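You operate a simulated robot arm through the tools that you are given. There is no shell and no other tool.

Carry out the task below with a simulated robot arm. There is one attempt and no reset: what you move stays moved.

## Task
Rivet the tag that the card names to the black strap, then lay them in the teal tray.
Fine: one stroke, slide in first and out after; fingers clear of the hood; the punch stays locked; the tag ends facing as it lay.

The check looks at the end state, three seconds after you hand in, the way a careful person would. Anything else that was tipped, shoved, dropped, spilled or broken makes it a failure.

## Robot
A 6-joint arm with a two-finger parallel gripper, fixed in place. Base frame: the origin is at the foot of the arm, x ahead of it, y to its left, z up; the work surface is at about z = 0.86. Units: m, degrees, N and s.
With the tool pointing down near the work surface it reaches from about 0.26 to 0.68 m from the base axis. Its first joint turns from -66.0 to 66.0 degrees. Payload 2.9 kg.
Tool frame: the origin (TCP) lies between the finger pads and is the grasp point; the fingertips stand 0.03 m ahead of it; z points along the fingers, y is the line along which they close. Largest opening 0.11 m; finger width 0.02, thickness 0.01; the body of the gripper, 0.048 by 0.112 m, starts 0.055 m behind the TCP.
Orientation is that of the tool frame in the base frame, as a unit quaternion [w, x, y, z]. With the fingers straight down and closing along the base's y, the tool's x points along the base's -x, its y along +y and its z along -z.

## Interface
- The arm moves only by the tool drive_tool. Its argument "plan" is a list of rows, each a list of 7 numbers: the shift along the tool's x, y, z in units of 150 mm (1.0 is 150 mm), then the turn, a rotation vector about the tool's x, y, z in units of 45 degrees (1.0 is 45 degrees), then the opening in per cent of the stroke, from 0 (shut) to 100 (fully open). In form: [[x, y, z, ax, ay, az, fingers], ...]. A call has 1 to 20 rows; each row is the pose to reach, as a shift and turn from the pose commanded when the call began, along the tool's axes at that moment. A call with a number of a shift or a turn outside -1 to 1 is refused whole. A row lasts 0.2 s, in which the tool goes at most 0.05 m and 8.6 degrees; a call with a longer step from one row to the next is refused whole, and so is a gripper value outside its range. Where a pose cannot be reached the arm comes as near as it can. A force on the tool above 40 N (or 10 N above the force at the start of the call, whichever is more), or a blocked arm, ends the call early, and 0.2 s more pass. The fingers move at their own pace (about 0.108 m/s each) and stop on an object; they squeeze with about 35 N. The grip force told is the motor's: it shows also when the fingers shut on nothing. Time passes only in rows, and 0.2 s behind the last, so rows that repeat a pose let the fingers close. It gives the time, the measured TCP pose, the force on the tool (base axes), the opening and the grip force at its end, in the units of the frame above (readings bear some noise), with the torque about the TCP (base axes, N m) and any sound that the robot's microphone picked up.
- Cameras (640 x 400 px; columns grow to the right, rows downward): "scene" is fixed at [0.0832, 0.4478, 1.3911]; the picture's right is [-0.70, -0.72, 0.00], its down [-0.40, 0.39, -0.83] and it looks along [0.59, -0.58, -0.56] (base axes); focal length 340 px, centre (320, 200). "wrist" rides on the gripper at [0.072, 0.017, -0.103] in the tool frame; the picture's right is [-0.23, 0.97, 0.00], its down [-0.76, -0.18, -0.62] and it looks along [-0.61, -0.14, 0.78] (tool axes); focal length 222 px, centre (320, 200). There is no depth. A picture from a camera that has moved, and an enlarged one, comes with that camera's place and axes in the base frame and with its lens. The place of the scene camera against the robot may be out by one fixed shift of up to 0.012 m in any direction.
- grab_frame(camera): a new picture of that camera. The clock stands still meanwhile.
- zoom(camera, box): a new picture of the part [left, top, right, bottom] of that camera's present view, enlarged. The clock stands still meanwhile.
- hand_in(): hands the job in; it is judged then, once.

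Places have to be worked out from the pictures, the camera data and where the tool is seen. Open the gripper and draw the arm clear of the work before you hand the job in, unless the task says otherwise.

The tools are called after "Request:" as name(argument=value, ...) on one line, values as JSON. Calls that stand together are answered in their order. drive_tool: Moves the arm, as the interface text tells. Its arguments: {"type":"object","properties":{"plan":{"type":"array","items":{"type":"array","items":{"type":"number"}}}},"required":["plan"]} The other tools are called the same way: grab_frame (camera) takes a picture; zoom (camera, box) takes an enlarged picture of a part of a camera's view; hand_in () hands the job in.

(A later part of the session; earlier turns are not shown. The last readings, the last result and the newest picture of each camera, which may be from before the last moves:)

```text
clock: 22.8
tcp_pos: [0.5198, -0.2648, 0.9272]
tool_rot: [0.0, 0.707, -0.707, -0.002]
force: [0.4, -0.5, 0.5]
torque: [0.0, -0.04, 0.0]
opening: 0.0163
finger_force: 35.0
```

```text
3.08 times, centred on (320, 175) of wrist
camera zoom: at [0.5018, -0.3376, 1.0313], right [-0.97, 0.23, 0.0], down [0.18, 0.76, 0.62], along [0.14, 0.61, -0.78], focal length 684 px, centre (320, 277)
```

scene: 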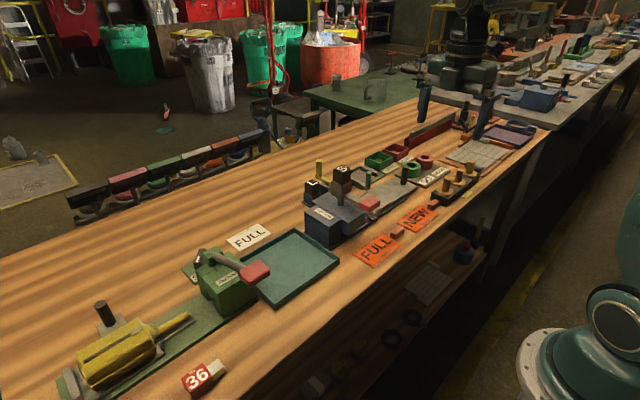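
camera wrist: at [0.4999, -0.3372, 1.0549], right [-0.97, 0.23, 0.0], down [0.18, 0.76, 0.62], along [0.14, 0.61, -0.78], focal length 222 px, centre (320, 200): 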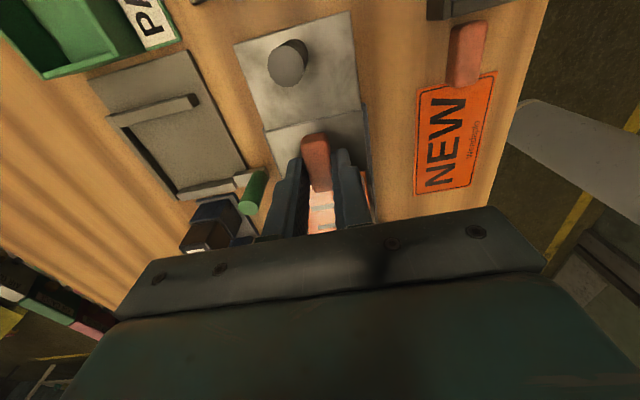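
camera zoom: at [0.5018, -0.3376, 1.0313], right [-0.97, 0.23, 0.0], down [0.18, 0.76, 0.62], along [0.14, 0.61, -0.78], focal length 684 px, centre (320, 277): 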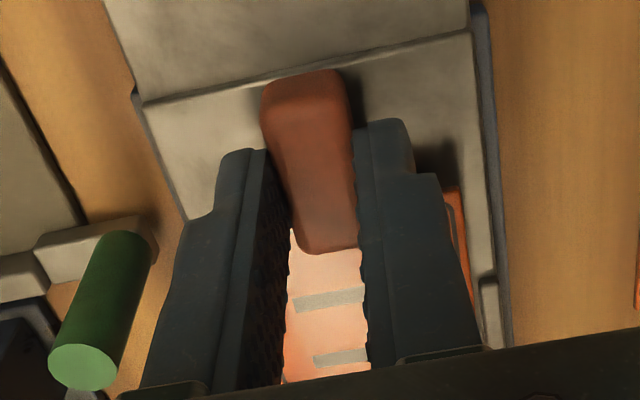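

The tag lies inside the ledge lines in x. I shift it +y so its front edge comes about 1 mm short of the stop wall, then lower gradually.

Request:
drive_tool(plan=[[-0.05, 0, 0, 0, 0, 0, 0], [-0.1, 0, 0, 0, 0, 0, 0], [-0.153, 0, 0, 0, 0, 0, 0], [-0.153, 0, 0.015, 0, 0, 0, 0], [-0.153, 0, 0.03, 0, 0, 0, 0], [-0.153, 0, 0.03, 0, 0, 0, 0]])

Request:
zoom(camera="scene", box=[345, 160, 425, 220])

Request:
zoom(camera="wrist", box=[230, 110, 410, 240])

```text
clock: 24.2
tcp_pos: [0.5191, -0.2419, 0.9219]
tool_rot: [0.0, 0.708, -0.707, -0.002]
force: [0.6, 0.4, -0.6]
torque: [0.0, 0.01, 0.03]
opening: 0.0166
finger_force: 34.8
```

```text
6.67 times, centred on (385, 190) of scene
camera zoom: at [0.0833, 0.4478, 1.3911], right [-0.7, -0.72, 0.0], down [-0.4, 0.39, -0.83], along [0.59, -0.58, -0.56], focal length 2266 px, centre (-113, 267)
```

zoom: 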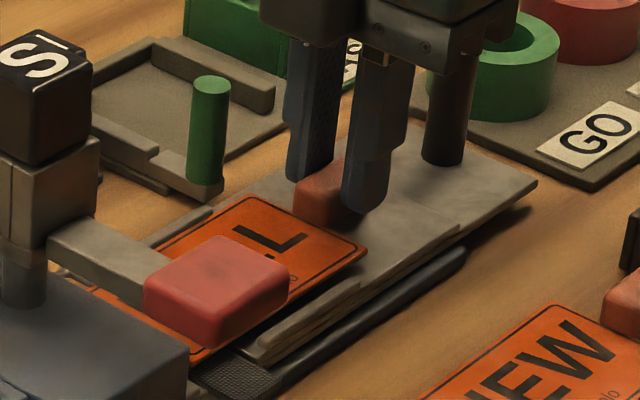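

```text
3.08 times, centred on (320, 175) of wrist
camera zoom: at [0.5019, -0.3144, 1.0256], right [-0.97, 0.23, 0.0], down [0.18, 0.76, 0.62], along [0.14, 0.61, -0.78], focal length 684 px, centre (320, 277)
```

zoom: 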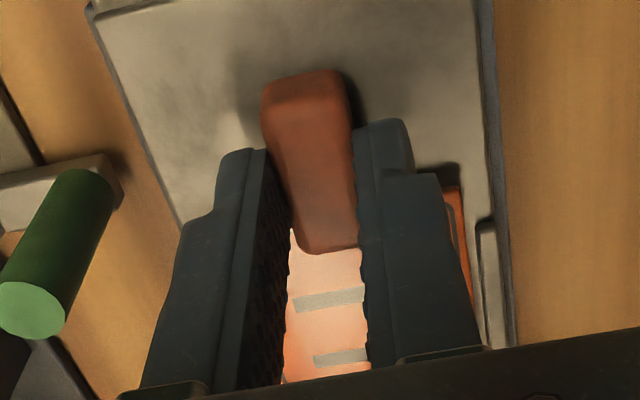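

Alignment is good, inside both ledges. I continue lowering in small steps and watch the force.

Request:
drive_tool(plan=[[0, 0, 0.01, 0, 0, 0, 0], [0, 0, 0.02, 0, 0, 0, 0], [0, 0, 0.02, 0, 0, 0, 0]])

Request:
drive_tool(plan=[[0, 0, 0.01, 0, 0, 0, 0], [0, 0, 0.01, 0, 0, 0, 0]])

Request:
zoom(camera="wrist", box=[230, 110, 410, 240])

```text
clock: 25.0
tcp_pos: [0.5208, -0.2419, 0.9182]
tool_rot: [0.0, 0.708, -0.706, -0.001]
force: [0.2, 0.2, 0.2]
torque: [-0.05, -0.05, 0.01]
opening: 0.0166
finger_force: 35.1
```

```text
clock: 25.6
tcp_pos: [0.5193, -0.242, 0.9165]
tool_rot: [0.0, -0.707, 0.707, 0.001]
force: [-0.7, 0.3, -0.1]
torque: [-0.04, 0.0, -0.01]
opening: 0.0164
finger_force: 34.8
```

```text
3.08 times, centred on (320, 175) of wrist
camera zoom: at [0.502, -0.3142, 1.0216], right [-0.97, 0.23, 0.0], down [0.18, 0.76, 0.62], along [0.14, 0.61, -0.78], focal length 684 px, centre (320, 277)
```

zoom: 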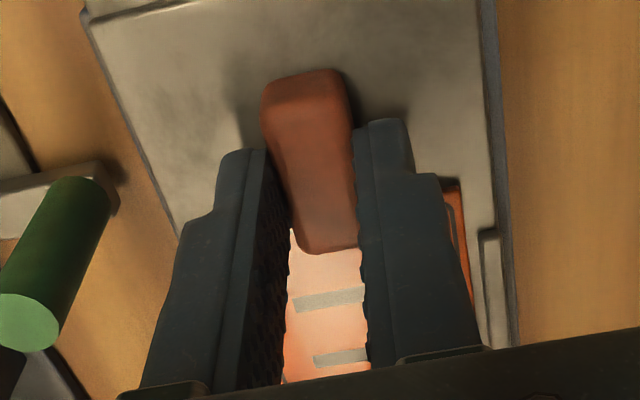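

No contact yet (TCP z 0.9165). I continue down in 1.5 mm steps.

Request:
drive_tool(plan=[[0, 0, 0.01, 0, 0, 0, 0], [0, 0, 0.01, 0, 0, 0, 0]])

Request:
drive_tool(plan=[[0, 0, 0.01, 0, 0, 0, 0], [0, 0, 0.01, 0, 0, 0, 0]])

Request:
zoom(camera="wrist", box=[230, 110, 410, 240])

Request:
zoom(camera="scene", box=[345, 160, 425, 220])

```text
clock: 26.2
tcp_pos: [0.5195, -0.241, 0.9153]
tool_rot: [0.0, -0.707, 0.707, 0.001]
force: [-0.2, -0.7, 1.4]
torque: [0.23, -0.05, 0.02]
opening: 0.0165
finger_force: 35.0
```

```text
clock: 26.8
tcp_pos: [0.52, -0.2416, 0.9154]
tool_rot: [0.0, -0.707, 0.707, 0.001]
force: [-1.2, 0.6, 13.9]
torque: [0.65, 0.02, 0.04]
opening: 0.0163
finger_force: 35.3
```

```text
3.08 times, centred on (320, 175) of wrist
camera zoom: at [0.5023, -0.3139, 1.0202], right [-0.97, 0.23, 0.0], down [0.18, 0.76, 0.62], along [0.14, 0.61, -0.78], focal length 684 px, centre (320, 277)
```

zoom: 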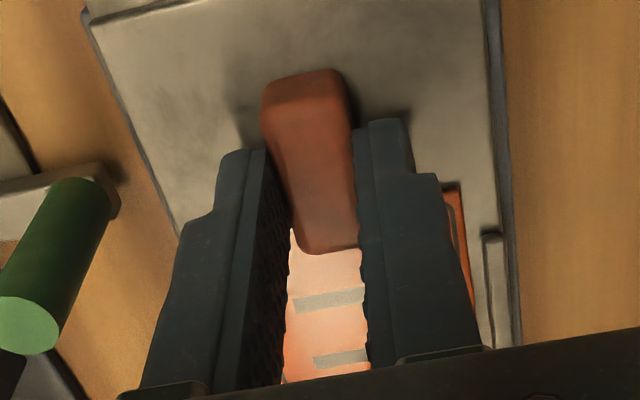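

```text
6.67 times, centred on (385, 190) of scene
camera zoom: at [0.083, 0.448, 1.391], right [-0.7, -0.72, 0.0], down [-0.4, 0.39, -0.83], along [0.59, -0.58, -0.56], focal length 2266 px, centre (-113, 267)
```

zoom: 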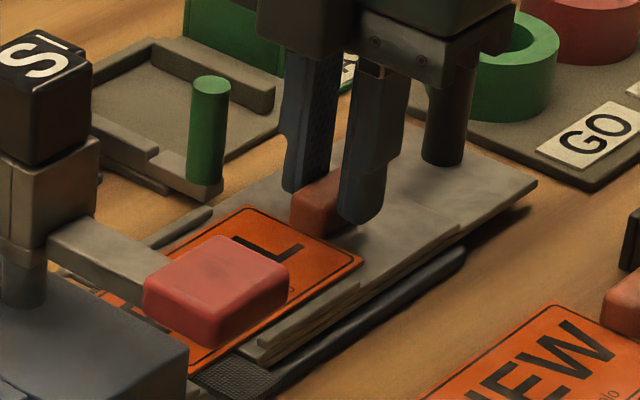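

Contact: 14 N upward, the tag is seated on bed and strap (TCP z 0.9154). I ease up 1 mm and nudge +y in small steps to find the stop wall.

Request:
drive_tool(plan=[[0, 0, -0.008, 0, 0, 0, 0], [-0.007, 0, -0.008, 0, 0, 0, 0], [-0.007, 0, -0.008, 0, 0, 0, 0]])

Request:
drive_tool(plan=[[-0.007, 0, 0, 0, 0, 0, 0], [-0.007, 0, 0, 0, 0, 0, 0]])

```text
clock: 27.6
tcp_pos: [0.5195, -0.242, 0.9158]
tool_rot: [0.0, 0.707, -0.707, 0.0]
force: [1.5, -0.3, 14.8]
torque: [0.07, -0.08, 0.01]
opening: 0.0163
finger_force: 35.2
```

```text
clock: 28.2
tcp_pos: [0.5186, -0.2399, 0.9162]
tool_rot: [0.0, -0.707, 0.707, 0.002]
force: [0.0, -2.0, 13.4]
torque: [-0.05, 0.01, -0.01]
opening: 0.0163
finger_force: 35.1
```

Force is about -2 N in y so far. The slide itself may move if pushed, so I check the pictures for where the tag and slide are now.

Request:
zoom(camera="scene", box=[345, 160, 425, 220])

Request:
zoom(camera="scene", box=[340, 185, 390, 225])

Request:
zoom(camera="wrist", box=[230, 110, 410, 240])

```text
6.67 times, centred on (385, 190) of scene
camera zoom: at [0.083, 0.4479, 1.3911], right [-0.7, -0.72, 0.0], down [-0.4, 0.39, -0.83], along [0.59, -0.58, -0.56], focal length 2266 px, centre (-113, 267)
```

zoom: 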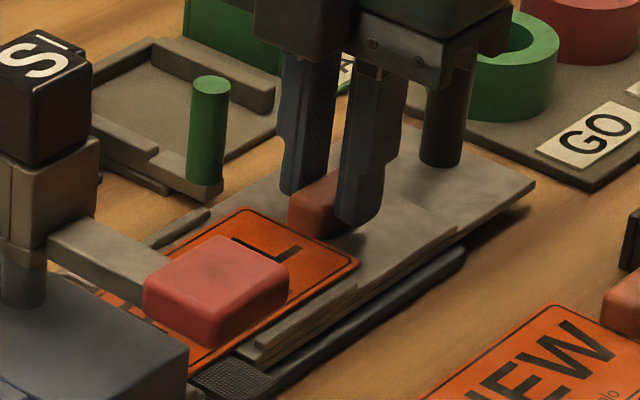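

```text
10.00 times, centred on (365, 205) of scene
camera zoom: at [0.083, 0.4479, 1.3911], right [-0.7, -0.72, 0.0], down [-0.4, 0.39, -0.83], along [0.59, -0.58, -0.56], focal length 3400 px, centre (-130, 150)
```

zoom: 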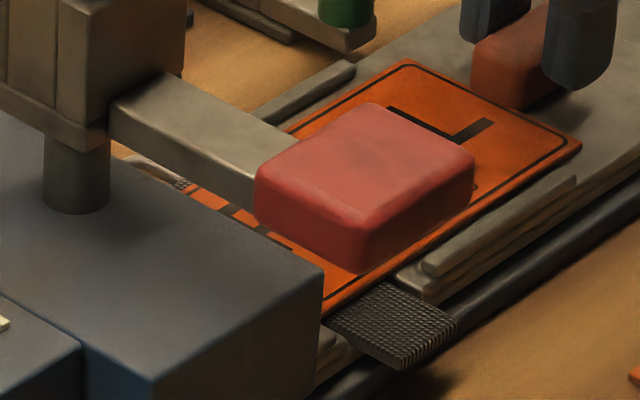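

```text
3.08 times, centred on (320, 175) of wrist
camera zoom: at [0.5024, -0.3123, 1.02], right [-0.97, 0.23, 0.0], down [0.18, 0.76, 0.62], along [0.14, 0.61, -0.78], focal length 684 px, centre (320, 277)
```

zoom: 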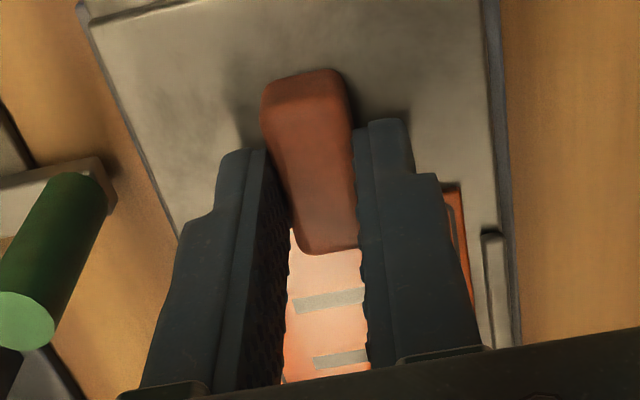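

The tag covers the full strap width, and the front edge lies close to the wall. I relieve the downward press a bit more and nudge +y gently, comparing the ledge position relative to the tag corner afterward.

Request:
drive_tool(plan=[[0, 0, -0.007, 0, 0, 0, 0], [0, 0, -0.007, 0, 0, 0, 0]])

Request:
zoom(camera="wrist", box=[340, 150, 400, 220])

Request:
drive_tool(plan=[[-0.007, 0, 0, 0, 0, 0, 0], [-0.007, 0, 0, 0, 0, 0, 0]])

Request:
zoom(camera="wrist", box=[340, 150, 400, 220])

```text
clock: 28.8
tcp_pos: [0.5195, -0.2402, 0.9156]
tool_rot: [0.002, 0.707, -0.707, -0.003]
force: [1.2, 0.3, 0.7]
torque: [0.0, -0.01, -0.04]
opening: 0.0165
finger_force: 35.0
```

```text
5.71 times, centred on (370, 185) of wrist
camera zoom: at [0.5025, -0.3117, 1.0201], right [-0.97, 0.23, 0.01], down [0.18, 0.76, 0.62], along [0.14, 0.61, -0.78], focal length 1269 px, centre (34, 286)
```

zoom: 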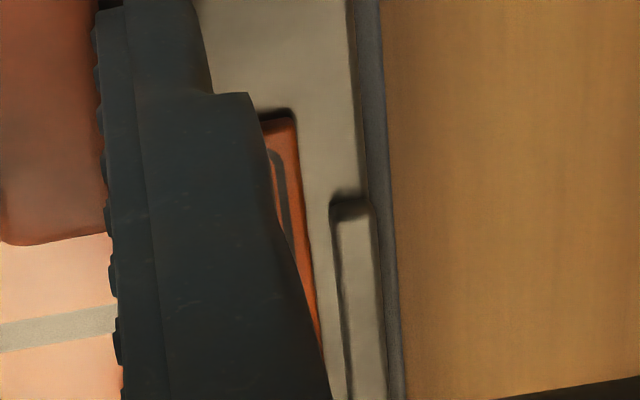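

```text
clock: 29.4
tcp_pos: [0.5201, -0.2392, 0.9156]
tool_rot: [-0.001, 0.708, -0.707, -0.002]
force: [0.3, -0.4, -0.5]
torque: [-0.03, 0.04, 0.02]
opening: 0.0165
finger_force: 34.9
```

```text
5.71 times, centred on (370, 185) of wrist
camera zoom: at [0.5021, -0.3113, 1.0209], right [-0.97, 0.23, 0.0], down [0.18, 0.76, 0.62], along [0.14, 0.61, -0.78], focal length 1269 px, centre (34, 286)
```

zoom: 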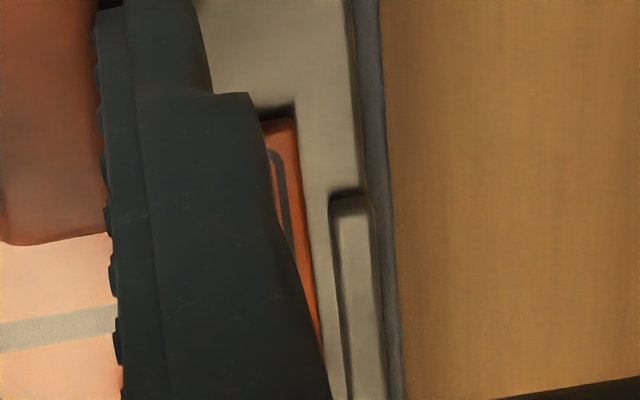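

No wall contact yet and the slide is stationary. I continue nudging +y 1 mm at a time and check force.

Request:
drive_tool(plan=[[-0.007, 0, 0.003, 0, 0, 0, 0], [-0.007, 0, 0.003, 0, 0, 0, 0]])

Request:
drive_tool(plan=[[-0.007, 0, 0, 0, 0, 0, 0], [-0.007, 0, 0, 0, 0, 0, 0]])

Request:
zoom(camera="wrist", box=[340, 150, 400, 220])

```text
clock: 30.0
tcp_pos: [0.5191, -0.2384, 0.9163]
tool_rot: [0.0, 0.707, -0.707, -0.001]
force: [0.5, -0.4, -0.1]
torque: [0.0, 0.0, 0.02]
opening: 0.0165
finger_force: 34.7
```

```text
clock: 30.6
tcp_pos: [0.5205, -0.2352, 0.9167]
tool_rot: [0.0, -0.707, 0.707, 0.001]
force: [0.1, -0.1, 0.3]
torque: [0.01, -0.01, -0.02]
opening: 0.0167
finger_force: 35.4
```

```text
5.71 times, centred on (370, 185) of wrist
camera zoom: at [0.5024, -0.3084, 1.0206], right [-0.97, 0.23, 0.0], down [0.18, 0.76, 0.62], along [0.14, 0.61, -0.78], focal length 1269 px, centre (34, 286)
```

zoom: 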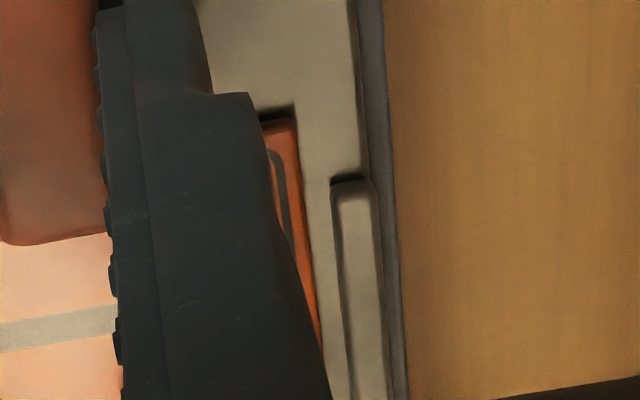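

Still no wall contact; the slide has not moved. I keep nudging in 1 mm steps.

Request:
drive_tool(plan=[[-0.007, 0, 0.003, 0, 0, 0, 0], [-0.007, 0, 0.003, 0, 0, 0, 0]])

Request:
drive_tool(plan=[[-0.007, 0, 0, 0, 0, 0, 0], [-0.007, 0, 0, 0, 0, 0, 0]])

Request:
zoom(camera="wrist", box=[340, 150, 400, 220])

Request:
zoom(camera="scene", box=[340, 185, 390, 225])

```text
clock: 31.2
tcp_pos: [0.5196, -0.235, 0.9165]
tool_rot: [0.0, 0.708, -0.707, -0.002]
force: [0.0, 0.0, -1.2]
torque: [-0.04, 0.0, -0.02]
opening: 0.0165
finger_force: 35.0
```

```text
clock: 31.8
tcp_pos: [0.5202, -0.2357, 0.9178]
tool_rot: [0.0, -0.707, 0.707, 0.001]
force: [-0.5, -0.3, 0.0]
torque: [0.01, 0.0, 0.06]
opening: 0.0165
finger_force: 34.2
```

```text
5.71 times, centred on (370, 185) of wrist
camera zoom: at [0.5029, -0.3068, 1.0205], right [-0.97, 0.23, 0.0], down [0.18, 0.76, 0.62], along [0.14, 0.61, -0.78], focal length 1269 px, centre (34, 286)
```

zoom: 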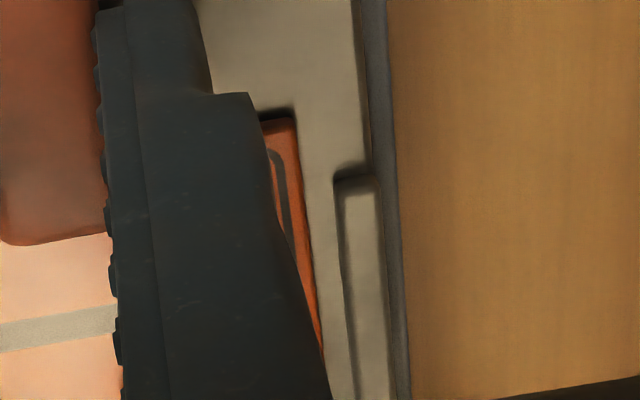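

```text
10.00 times, centred on (365, 205) of scene
camera zoom: at [0.0832, 0.4478, 1.3911], right [-0.7, -0.72, 0.0], down [-0.4, 0.39, -0.83], along [0.59, -0.58, -0.56], focal length 3400 px, centre (-130, 150)
```

zoom: 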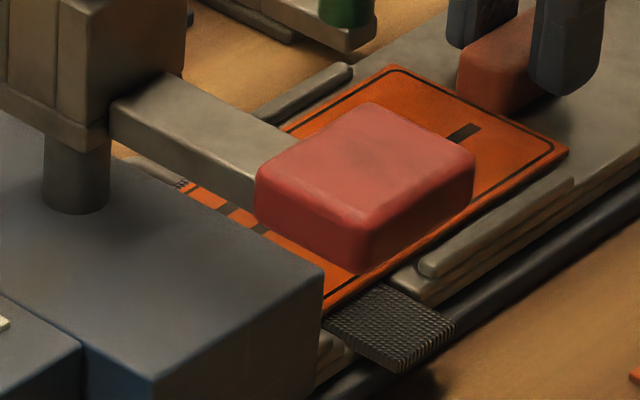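

Between the last two pictures the ledge hardly moved relative to the tag, and the slide appears to have shifted ~1 mm in scene; that suggests the tag touches the wall now. I verify with one more 3 mm nudge.

Request:
drive_tool(plan=[[-0.01, 0, 0.003, 0, 0, 0, 0], [-0.02, 0, 0.003, 0, 0, 0, 0], [-0.02, 0, 0.003, 0, 0, 0, 0]])

Request:
zoom(camera="wrist", box=[340, 150, 400, 220])

Request:
zoom(camera="scene", box=[340, 185, 390, 225])

```text
clock: 32.6
tcp_pos: [0.5201, -0.2322, 0.915]
tool_rot: [0.0, -0.707, 0.707, 0.001]
force: [0.5, -1.0, 2.1]
torque: [0.01, -0.05, -0.01]
opening: 0.0165
finger_force: 35.2
```

```text
5.71 times, centred on (370, 185) of wrist
camera zoom: at [0.5019, -0.3036, 1.0202], right [-0.97, 0.23, 0.0], down [0.18, 0.76, 0.62], along [0.14, 0.61, -0.78], focal length 1269 px, centre (34, 286)
```

zoom: 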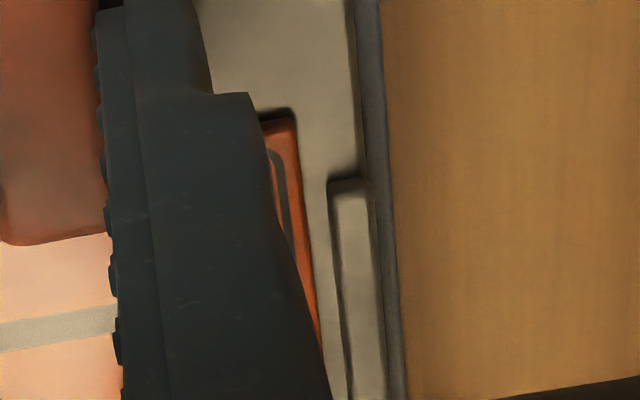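

```text
10.00 times, centred on (365, 205) of scene
camera zoom: at [0.0832, 0.4478, 1.3911], right [-0.7, -0.72, 0.0], down [-0.4, 0.39, -0.83], along [0.59, -0.58, -0.56], focal length 3400 px, centre (-130, 150)
```

zoom: 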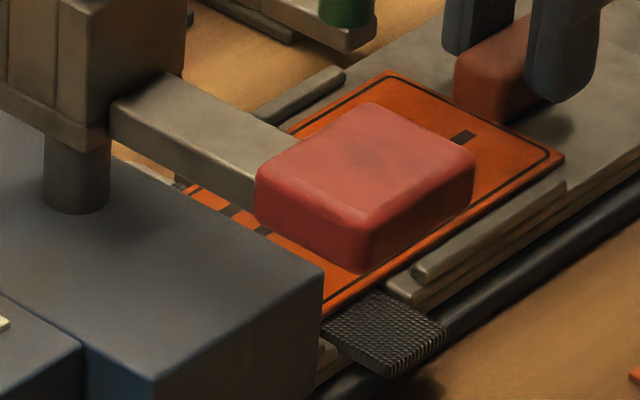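

Confirmed: the gripper moved 3 mm, and the ledge stayed fixed relative to the tag, so the tag sits against the stop and the slide moves along with little force. I now release with a partial opening (green peg nearby) and lift straight up.

Request:
drive_tool(plan=[[0, 0, 0, 0, 0, 0, 15], [0, 0, 0, 0, 0, 0, 30], [0, 0, 0, 0, 0, 0, 35], [0, 0, 0, 0, 0, 0, 35], [0, 0, -0.1, 0, 0, 0, 35], [0, 0, -0.25, 0, 0, 0, 35], [0, 0, -0.5, 0, 0, 0, 35], [0, 0, -0.75, 0, 0, 0, 35], [0, 0, -0.75, 0, 0, 0, 35]])

Request:
grab_frame(camera="wrist")

Request:
zoom(camera="scene", box=[330, 150, 430, 230])

```text
clock: 34.6
tcp_pos: [0.523, -0.2282, 1.0269]
tool_rot: [0.0, 0.707, -0.707, -0.001]
force: [-0.6, -0.3, 0.3]
torque: [0.03, 0.0, 0.04]
opening: 0.0385
finger_force: 0.0
```

```text
taken
camera wrist: at [0.5053, -0.3008, 1.132], right [-0.97, 0.23, 0.0], down [0.18, 0.76, 0.62], along [0.14, 0.61, -0.78], focal length 222 px, centre (320, 200)
```

wrist: 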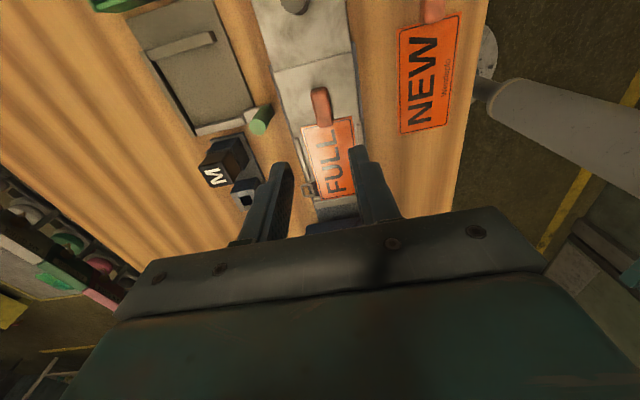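

```text
5.00 times, centred on (380, 190) of scene
camera zoom: at [0.0832, 0.4478, 1.3911], right [-0.7, -0.72, 0.0], down [-0.4, 0.39, -0.83], along [0.59, -0.58, -0.56], focal length 1700 px, centre (20, 250)
```

zoom: 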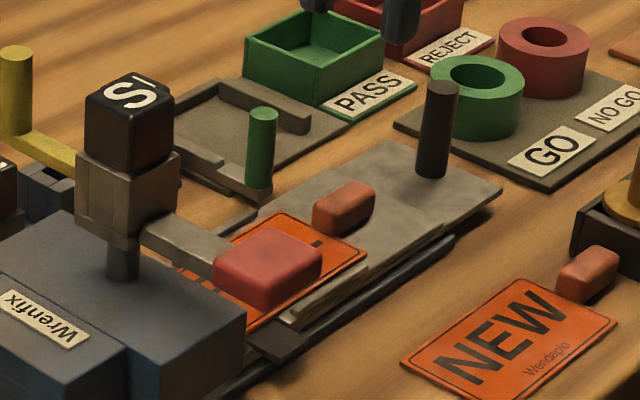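

Tag released and lying on the bed. I zoom to verify it lies flat and over the strap.

Request:
zoom(camera="wrist", box=[260, 70, 400, 230])

Request:
drive_tool(plan=[[0.2, 0, -0.1, 0, 0, 0, 35], [0.4, 0, -0.2, 0, 0, 0, 35], [0.5, 0, -0.2, 0, 0, 0, 35]])

Request:
zoom(camera="wrist", box=[240, 70, 400, 230])

```text
2.50 times, centred on (330, 150) of wrist
camera zoom: at [0.5053, -0.3008, 1.132], right [-0.97, 0.23, 0.0], down [0.18, 0.76, 0.62], along [0.14, 0.61, -0.78], focal length 555 px, centre (295, 325)
```

zoom: 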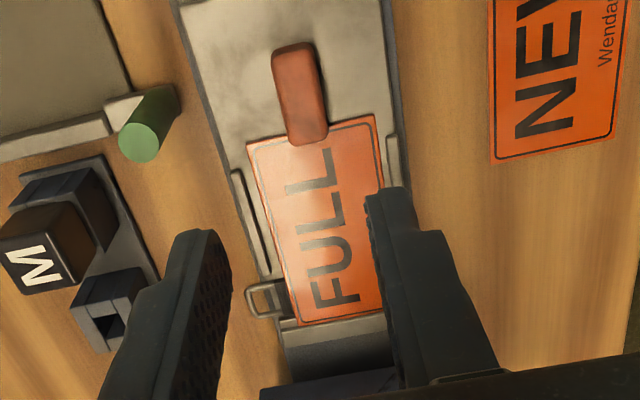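

```text
clock: 35.4
tcp_pos: [0.5193, -0.305, 1.0565]
tool_rot: [0.0, -0.707, 0.707, 0.001]
force: [-0.1, 0.3, 0.5]
torque: [0.0, 0.02, -0.01]
opening: 0.0384
finger_force: 0.2
```

```text
2.50 times, centred on (320, 150) of wrist
camera zoom: at [0.5015, -0.3764, 1.161], right [-0.97, 0.23, 0.0], down [0.18, 0.76, 0.62], along [0.14, 0.61, -0.78], focal length 555 px, centre (320, 325)
```

zoom: 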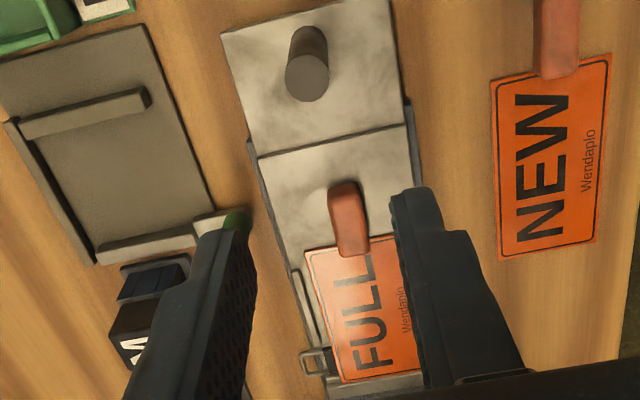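

The tag lies flat between the ledges, up to the stop, covering the strap. The pin handle is now at about (0.520, -0.318), top at z 0.928. I move above it and descend with the fingers straddling it.

Request:
drive_tool(plan=[[0.087, 0, 0.1, 0, 0, 0, 35], [0.087, 0, 0.3, 0, 0, 0, 35], [0.087, 0, 0.5, 0, 0, 0, 35], [0.087, 0, 0.62, 0, 0, 0, 35], [0.087, 0, 0.62, 0, 0, 0, 35]])

Request:
zoom(camera="wrist", box=[240, 90, 400, 230])

Request:
zoom(camera="scene", box=[350, 120, 450, 210])

```text
clock: 36.6
tcp_pos: [0.5194, -0.3192, 0.9615]
tool_rot: [0.0, 0.707, -0.707, -0.001]
force: [0.9, 1.0, -0.2]
torque: [0.02, 0.05, 0.0]
opening: 0.0384
finger_force: 0.1
```

```text
2.86 times, centred on (320, 160) of wrist
camera zoom: at [0.5029, -0.3907, 1.0658], right [-0.97, 0.23, 0.0], down [0.18, 0.76, 0.62], along [0.14, 0.61, -0.78], focal length 635 px, centre (320, 314)
```

zoom: 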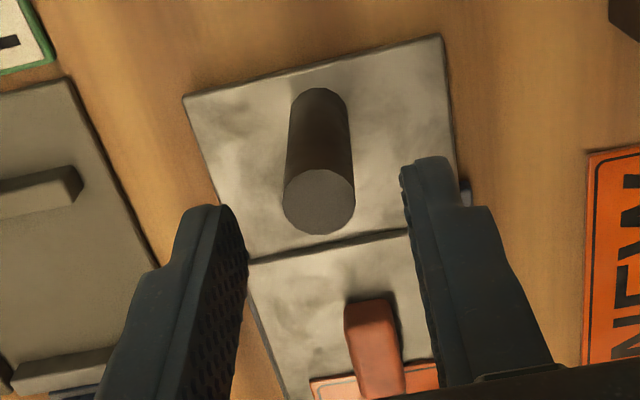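

```text
4.44 times, centred on (400, 165) of scene
camera zoom: at [0.0833, 0.4478, 1.3911], right [-0.7, -0.72, 0.0], down [-0.4, 0.39, -0.83], along [0.59, -0.58, -0.56], focal length 1511 px, centre (-36, 356)
```

zoom: 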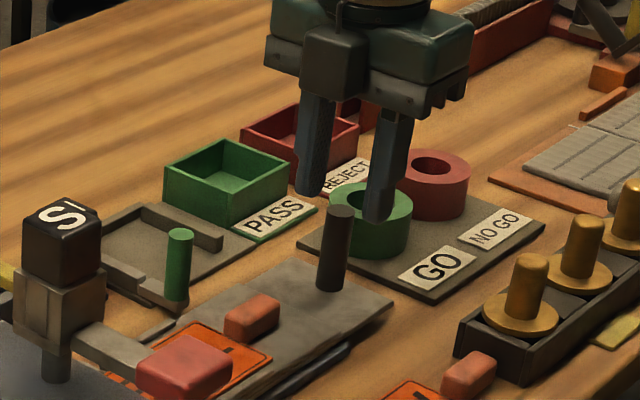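

The pin top is exactly on the gripper axis. I descend ~47 mm and grip it.

Request:
drive_tool(plan=[[0, 0, 0.12, 0, 0, 0, 35], [0, 0, 0.24, 0, 0, 0, 35], [0, 0, 0.31, 0, 0, 0, 35], [0, 0, 0.31, 0, 0, 0, 20], [0, 0, 0.31, 0, 0, 0, 0], [0, 0, 0.31, 0, 0, 0, 0], [0, 0, 0.31, 0, 0, 0, 0]])

Request:
zoom(camera="wrist", box=[240, 90, 400, 230])

Request:
zoom(camera="scene", box=[330, 130, 430, 230])

```text
clock: 38.2
tcp_pos: [0.5194, -0.3199, 0.9168]
tool_rot: [0.0, 0.708, -0.706, -0.001]
force: [9.6, 0.5, -5.2]
torque: [-0.64, -0.32, 0.01]
opening: 0.0176
finger_force: 44.9
```

```text
2.86 times, centred on (320, 160) of wrist
camera zoom: at [0.503, -0.3916, 1.0207], right [-0.97, 0.23, 0.0], down [0.18, 0.76, 0.62], along [0.14, 0.61, -0.78], focal length 635 px, centre (320, 314)
```

zoom: 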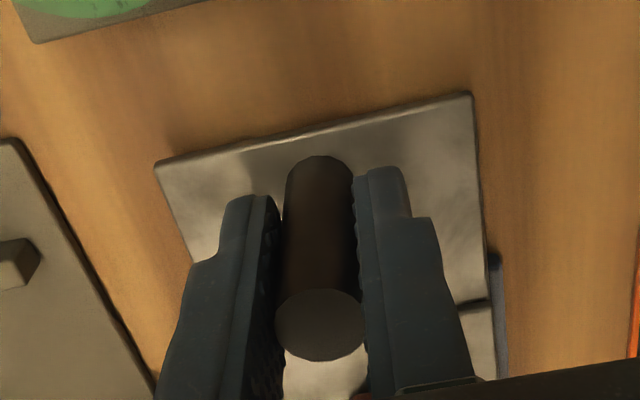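

```text
4.00 times, centred on (380, 180) of scene
camera zoom: at [0.0836, 0.4478, 1.391], right [-0.7, -0.72, 0.0], down [-0.4, 0.39, -0.83], along [0.59, -0.58, -0.56], focal length 1360 px, centre (80, 280)
```

zoom: 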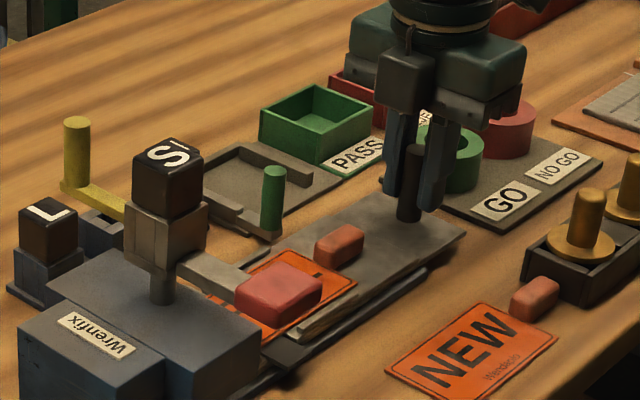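

The pin is gripped; there's a ~10 N sideways reaction, so I shift 1 mm +x to relax. Then I push the slide in (+y) gently for 5.5 cm as the first stage.

Request:
drive_tool(plan=[[0, -0.005, 0, 0, 0, 0, 0], [0, -0.005, 0, 0, 0, 0, 0]])

Request:
drive_tool(plan=[[-0.03, 0, 0, 0, 0, 0, 0], [-0.08, 0, 0, 0, 0, 0, 0], [-0.14, 0, 0, 0, 0, 0, 0], [-0.2, 0, 0, 0, 0, 0, 0], [-0.26, 0, 0, 0, 0, 0, 0], [-0.32, 0, 0, 0, 0, 0, 0], [-0.36, 0, 0, 0, 0, 0, 0], [-0.37, 0, 0, 0, 0, 0, 0], [-0.37, 0, 0, 0, 0, 0, 0]])

Request:
zoom(camera="scene", box=[310, 130, 430, 230])

Request:
grab_frame(camera="wrist")

```text
clock: 38.8
tcp_pos: [0.5192, -0.32, 0.9162]
tool_rot: [-0.001, -0.707, 0.707, 0.002]
force: [4.7, -1.0, -13.1]
torque: [-0.87, -0.56, 0.05]
opening: 0.0177
finger_force: 44.8
```

```text
clock: 40.8
tcp_pos: [0.5204, -0.2634, 0.9169]
tool_rot: [0.001, 0.707, -0.707, -0.001]
force: [11.0, 0.7, -30.8]
torque: [-0.17, -0.61, -0.02]
opening: 0.0175
finger_force: 45.1
```

```text
4.00 times, centred on (370, 180) of scene
camera zoom: at [0.084, 0.4476, 1.3911], right [-0.7, -0.72, 0.0], down [-0.4, 0.39, -0.83], along [0.59, -0.58, -0.56], focal length 1360 px, centre (120, 280)
```

zoom: 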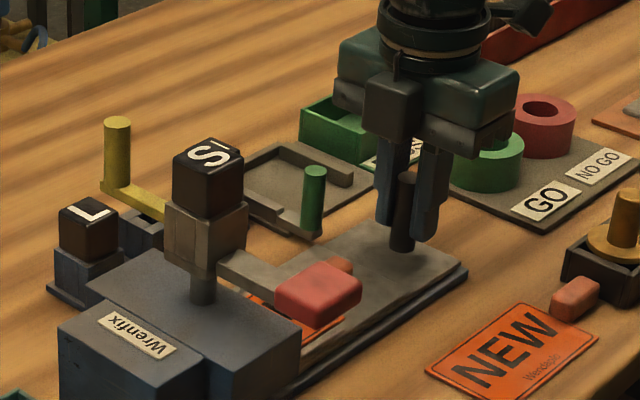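

```text
taken
camera wrist: at [0.5033, -0.3349, 1.0207], right [-0.97, 0.23, 0.0], down [0.18, 0.76, 0.62], along [0.14, 0.61, -0.78], focal length 222 px, centre (320, 200)
```

wrist: 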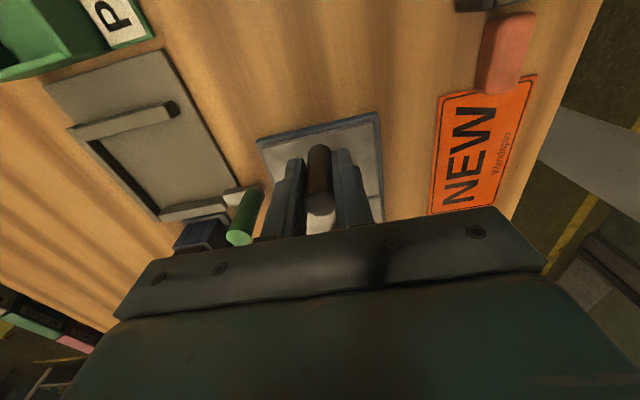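

The push went well (5.5 cm in), but the tool is carrying a 31 N downward pull from the pin, so the grip is strained. I open slightly to relax, check the readings, and re-grip.

Request:
drive_tool(plan=[[0, 0, 0, 0, 0, 0, 22], [0, 0, 0, 0, 0, 0, 25], [0, 0, 0, 0, 0, 0, 25]])

Request:
zoom(camera="wrist", box=[240, 90, 400, 230])

Request:
zoom(camera="scene", box=[330, 165, 410, 225])

```text
clock: 41.6
tcp_pos: [0.5197, -0.2644, 0.9187]
tool_rot: [0.0, -0.707, 0.707, 0.001]
force: [-0.6, -0.1, -0.1]
torque: [0.04, 0.02, -0.02]
opening: 0.0275
finger_force: 0.0
```

```text
2.86 times, centred on (320, 160) of wrist
camera zoom: at [0.5026, -0.3353, 1.0232], right [-0.97, 0.23, 0.0], down [0.18, 0.76, 0.62], along [0.14, 0.61, -0.78], focal length 635 px, centre (320, 314)
```

zoom: 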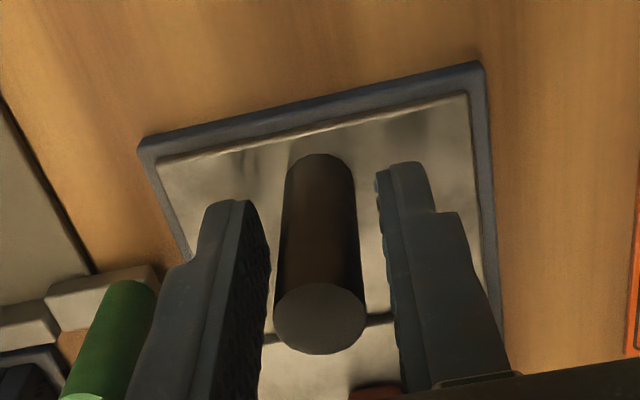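

```text
6.67 times, centred on (370, 195) of scene
camera zoom: at [0.0832, 0.4478, 1.3911], right [-0.7, -0.72, 0.0], down [-0.4, 0.39, -0.83], along [0.59, -0.58, -0.56], focal length 2266 px, centre (-13, 233)
```

zoom: 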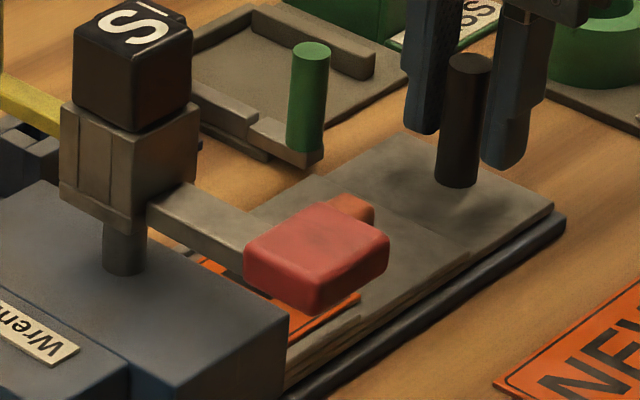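

Relaxed with zero force; the slide stayed in place. The pin is ~1.5 mm to the +x side of the finger centre, so I shift a little, re-grip, and push on in small steps until it stops.

Request:
drive_tool(plan=[[0, -0.009, 0, 0, 0, 0, 25], [0, -0.009, 0, 0, 0, 0, 12], [0, -0.009, 0, 0, 0, 0, 0], [0, -0.009, 0, 0, 0, 0, 0]])

Request:
drive_tool(plan=[[-0.02, 0, 0, 0, 0, 0, 0], [-0.04, 0, 0, 0, 0, 0, 0], [-0.05, 0, 0, 0, 0, 0, 0], [-0.05, 0, 0, 0, 0, 0, 0]])

```text
clock: 42.6
tcp_pos: [0.5202, -0.2635, 0.919]
tool_rot: [-0.001, -0.707, 0.708, 0.002]
force: [-9.3, -0.1, 2.3]
torque: [0.15, -0.24, 0.04]
opening: 0.0176
finger_force: 44.7
```

```text
clock: 43.6
tcp_pos: [0.5212, -0.2575, 0.9184]
tool_rot: [0.0, -0.707, 0.707, 0.001]
force: [-16.9, 0.1, 10.8]
torque: [0.59, -0.05, -0.02]
opening: 0.0178
finger_force: 44.7
```

The slide moves on; the x-reaction reversed, so I shift back 0.8 mm and continue pushing in small steps.

Request:
drive_tool(plan=[[-0.01, 0.006, 0, 0, 0, 0, 0], [-0.03, 0.006, 0, 0, 0, 0, 0], [-0.04, 0.006, 0, 0, 0, 0, 0], [-0.04, 0.006, 0, 0, 0, 0, 0]])

Request:
drive_tool(plan=[[-0.01, 0, 0, 0, 0, 0, 0], [-0.03, 0, 0, 0, 0, 0, 0], [-0.03, 0, 0, 0, 0, 0, 0]])

Request:
zoom(camera="scene", box=[330, 165, 410, 225])

Request:
zoom(camera="wrist", box=[240, 90, 400, 230])

```text
clock: 44.6
tcp_pos: [0.5203, -0.2512, 0.919]
tool_rot: [0.001, -0.706, 0.708, 0.0]
force: [-5.5, -8.7, 8.9]
torque: [0.67, -0.03, 0.22]
opening: 0.0177
finger_force: 45.3
```

```text
clock: 45.4
tcp_pos: [0.5193, -0.2511, 0.9185]
tool_rot: [0.0, -0.704, 0.71, -0.001]
force: [2.9, -33.4, -1.8]
torque: [-0.49, -0.01, -0.01]
opening: 0.0177
finger_force: 45.2
```

```text
6.67 times, centred on (370, 195) of scene
camera zoom: at [0.0834, 0.447, 1.3913], right [-0.7, -0.72, 0.0], down [-0.4, 0.39, -0.83], along [0.59, -0.58, -0.56], focal length 2266 px, centre (-13, 233)
```

zoom: 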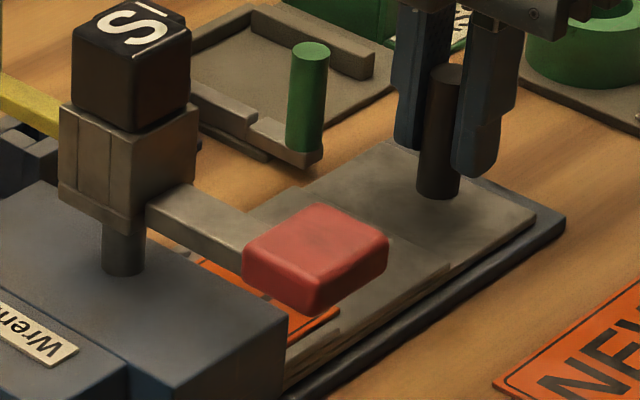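

```text
2.86 times, centred on (320, 160) of wrist
camera zoom: at [0.5019, -0.3225, 1.0229], right [-0.97, 0.24, 0.0], down [0.18, 0.76, 0.62], along [0.15, 0.6, -0.78], focal length 635 px, centre (320, 314)
```

zoom: 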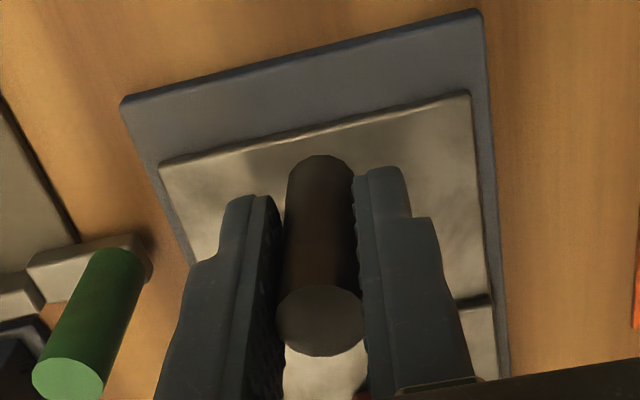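

The slide is at its end stop (33 N resistance, y = -0.251, travel ≈ 73 mm), which puts the strap under the punch axis. I relax the push, open the fingers, and rise clear.

Request:
drive_tool(plan=[[0.012, 0, 0, 0, 0, 0, 0], [0.025, 0, 0, 0, 0, 0, 0], [0.025, 0, 0, 0, 0, 0, 12], [0.025, 0, 0, 0, 0, 0, 25], [0.025, 0, 0, 0, 0, 0, 32], [0.025, 0, -0.02, 0, 0, 0, 32], [0.025, 0, -0.15, 0, 0, 0, 32], [0.025, 0, -0.35, 0, 0, 0, 32], [0.025, 0, -0.55, 0, 0, 0, 32], [0.025, 0, -0.75, 0, 0, 0, 32], [0.025, 0, -0.95, 0, 0, 0, 32], [0.025, 0, -0.95, 0, 0, 0, 32]])

Request:
grab_frame(camera="wrist")

Request:
zoom(camera="scene", box=[310, 140, 430, 240])

```text
clock: 48.0
tcp_pos: [0.5195, -0.2474, 1.0599]
tool_rot: [0.001, -0.707, 0.708, 0.002]
force: [-0.1, 0.4, 0.7]
torque: [0.06, 0.03, -0.02]
opening: 0.0354
finger_force: 0.0
```

```text
taken
camera wrist: at [0.5035, -0.3199, 1.1645], right [-0.97, 0.23, 0.0], down [0.18, 0.76, 0.62], along [0.14, 0.61, -0.78], focal length 222 px, centre (320, 200)
```

wrist: 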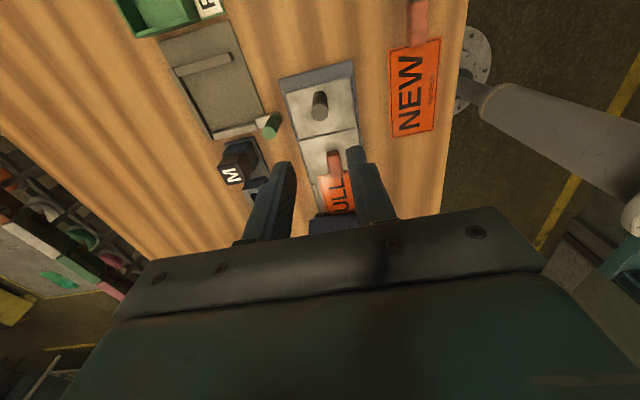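

```text
4.00 times, centred on (370, 190) of scene
camera zoom: at [0.0832, 0.4478, 1.3911], right [-0.7, -0.72, 0.0], down [-0.4, 0.39, -0.83], along [0.59, -0.58, -0.56], focal length 1360 px, centre (120, 240)
```

zoom: 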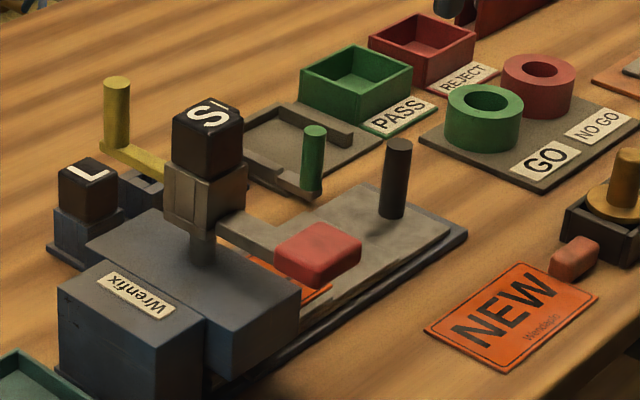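

The slide is fully in. Next is the lever: its handle top spans x 0.42–0.45, y -0.073…-0.033 at z ≈ 0.98. I rise, turn the tool back +90°, close the fingers, and move above the handle.

Request:
drive_tool(plan=[[0, 0.05, -0.15, 0, 0, 0.16, 20], [-0.1, 0.15, -0.3, 0, 0, 0.32, 0], [-0.25, 0.3, -0.4, 0, 0, 0.48, 0], [-0.4, 0.4, -0.4, 0, 0, 0.64, 0], [-0.55, 0.5, -0.4, 0, 0, 0.8, 0], [-0.667, 0.553, -0.4, 0, 0, 0.96, 0], [-0.667, 0.553, -0.4, 0, 0, 1.0, 0]])

Request:
drive_tool(plan=[[-0.07, 0.07, 0, 0, 0, 0.16, 0], [-0.15, 0.15, 0, 0, 0, 0.32, 0], [-0.23, 0.23, 0, 0, 0, 0.48, 0], [-0.31, 0.31, 0, 0, 0, 0.64, 0], [-0.39, 0.39, 0, 0, 0, 0.8, 0], [-0.443, 0.443, 0, 0, 0, 0.96, 0], [-0.443, 0.443, 0, 0, 0, 1.0, 0], [-0.443, 0.443, 0, 0, 0, 1.0, 0]])

Request:
grab_frame(camera="wrist")

Request:
zoom(camera="scene", box=[290, 120, 410, 240])

```text
clock: 49.6
tcp_pos: [0.4376, -0.149, 1.1215]
tool_rot: [0.0, -0.382, 0.924, 0.001]
force: [0.1, 0.4, 0.5]
torque: [0.01, 0.0, 0.03]
opening: 0.0001
finger_force: 35.2
```

```text
clock: 51.4
tcp_pos: [0.4379, -0.0552, 1.1206]
tool_rot: [-0.001, 0.001, 1.0, 0.001]
force: [-0.1, -0.8, 0.5]
torque: [-0.01, 0.01, 0.01]
opening: 0.0
finger_force: 34.9
```

```text
taken
camera wrist: at [0.3658, -0.039, 1.225], right [0.23, 0.97, 0.0], down [0.76, -0.18, 0.62], along [0.6, -0.14, -0.78], focal length 222 px, centre (320, 200)
```

wrist: 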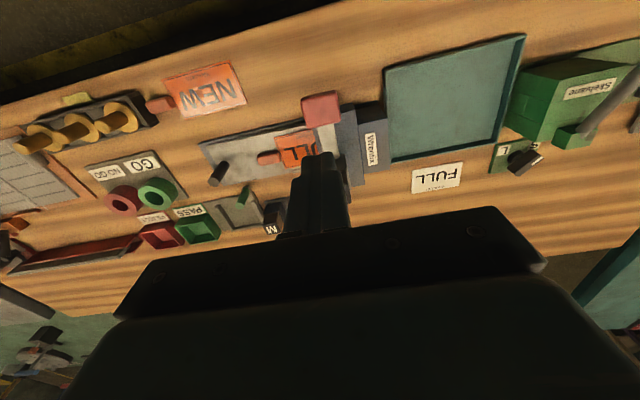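

```text
3.33 times, centred on (350, 180) of scene
camera zoom: at [0.0832, 0.4478, 1.3911], right [-0.7, -0.72, 0.0], down [-0.4, 0.39, -0.83], along [0.59, -0.58, -0.56], focal length 1133 px, centre (220, 267)
```

zoom: 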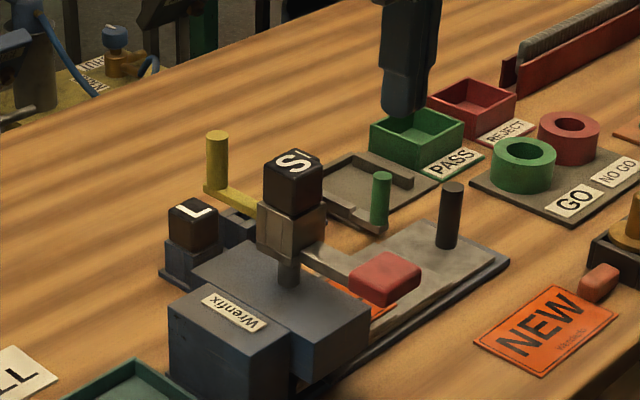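

The handle is exactly under the closed fingertips. I descend to ~1.5 cm above it first.

Request:
drive_tool(plan=[[0.02, 0, 0.2, 0, 0, 0, 0], [0.02, 0, 0.4, 0, 0, 0, 0], [0.02, 0, 0.55, 0, 0, 0, 0], [0.02, 0, 0.63, 0, 0, 0, 0], [0.02, 0, 0.63, 0, 0, 0, 0]])

Request:
zoom(camera="wrist", box=[240, 90, 400, 210])

Request:
zoom(camera="scene", box=[310, 140, 400, 230])

```text
clock: 52.6
tcp_pos: [0.4359, -0.0564, 1.0243]
tool_rot: [-0.001, 0.001, 1.0, 0.001]
force: [1.0, 0.6, -1.0]
torque: [0.02, -0.05, 0.01]
opening: 0.0
finger_force: 35.2
```

```text
3.33 times, centred on (320, 150) of wrist
camera zoom: at [0.3629, -0.0386, 1.1301], right [0.23, 0.97, 0.0], down [0.76, -0.18, 0.62], along [0.61, -0.14, -0.78], focal length 740 px, centre (320, 367)
```

zoom: 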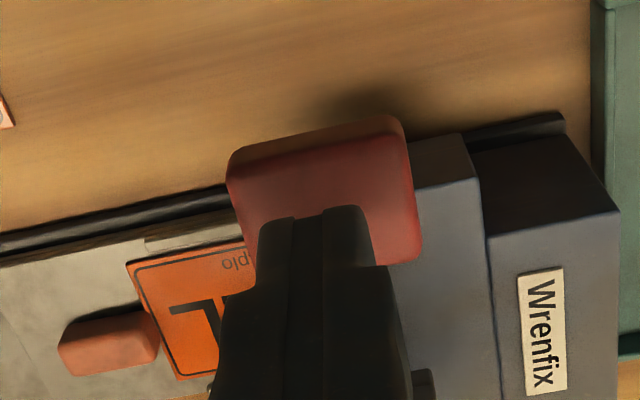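

```text
4.44 times, centred on (355, 185) of scene
camera zoom: at [0.0833, 0.4478, 1.3911], right [-0.7, -0.72, 0.0], down [-0.4, 0.39, -0.83], along [0.59, -0.58, -0.56], focal length 1511 px, centre (164, 267)
```

zoom: 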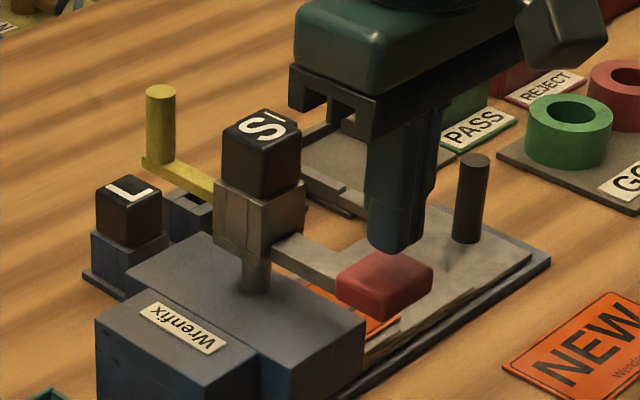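

Aligned above the handle, tip about 1.4 cm over it. I press down steadily in 4 mm rows and watch force and sound.

Request:
drive_tool(plan=[[0, 0, 0.03, 0, 0, 0, 0], [0, 0, 0.06, 0, 0, 0, 0], [0, 0, 0.09, 0, 0, 0, 0], [0, 0, 0.115, 0, 0, 0, 0], [0, 0, 0.14, 0, 0, 0, 0], [0, 0, 0.165, 0, 0, 0, 0]])

Request:
zoom(camera="scene", box=[310, 140, 400, 230])

```text
clock: 54.0
tcp_pos: [0.4348, -0.0563, 1.003]
tool_rot: [-0.002, 0.0, 1.0, 0.0]
force: [1.9, -2.1, 2.8]
torque: [-0.04, -0.09, -0.02]
opening: 0.0001
finger_force: 35.3
```

```text
4.44 times, centred on (355, 185) of scene
camera zoom: at [0.0833, 0.4478, 1.3911], right [-0.7, -0.72, 0.0], down [-0.4, 0.39, -0.83], along [0.59, -0.58, -0.56], focal length 1511 px, centre (164, 267)
```

zoom: 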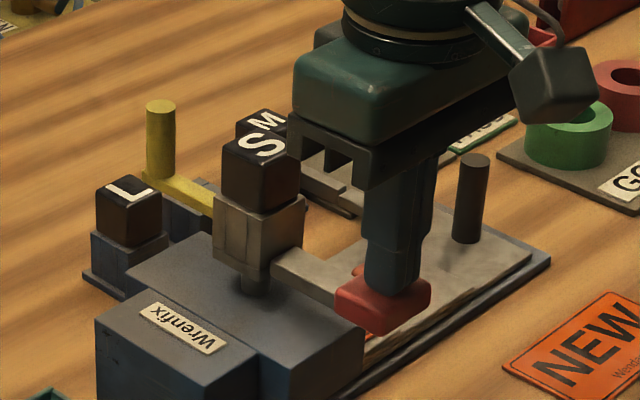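

The whole punch head descends straight down (a plunger), with low force so far. I continue the same stroke down.

Request:
drive_tool(plan=[[0, 0, 0.025, 0, 0, 0, 0], [0, 0, 0.05, 0, 0, 0, 0], [0, 0, 0.075, 0, 0, 0, 0], [0, 0, 0.1, 0, 0, 0, 0], [0, 0, 0.125, 0, 0, 0, 0]])

Request:
zoom(camera="scene", box=[310, 140, 400, 230])

```text
clock: 55.2
tcp_pos: [0.4346, -0.0556, 0.9889]
tool_rot: [-0.001, 0.0, 1.0, 0.001]
force: [-5.8, 2.3, 9.8]
torque: [0.03, 0.25, -0.02]
opening: 0.0
finger_force: 35.1
stopped in row 5: the force on the tool passed its limit at 47 N (the readings are from after the stop); the commanded pose is now the measured one
```

```text
4.44 times, centred on (355, 185) of scene
camera zoom: at [0.083, 0.4479, 1.3911], right [-0.7, -0.72, 0.0], down [-0.4, 0.39, -0.83], along [0.59, -0.58, -0.56], focal length 1511 px, centre (164, 267)
```

zoom: 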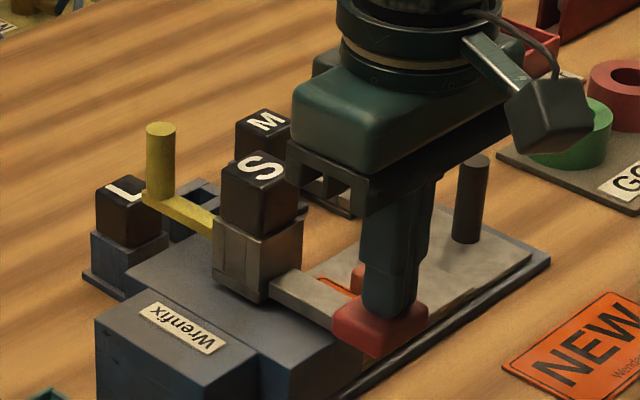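

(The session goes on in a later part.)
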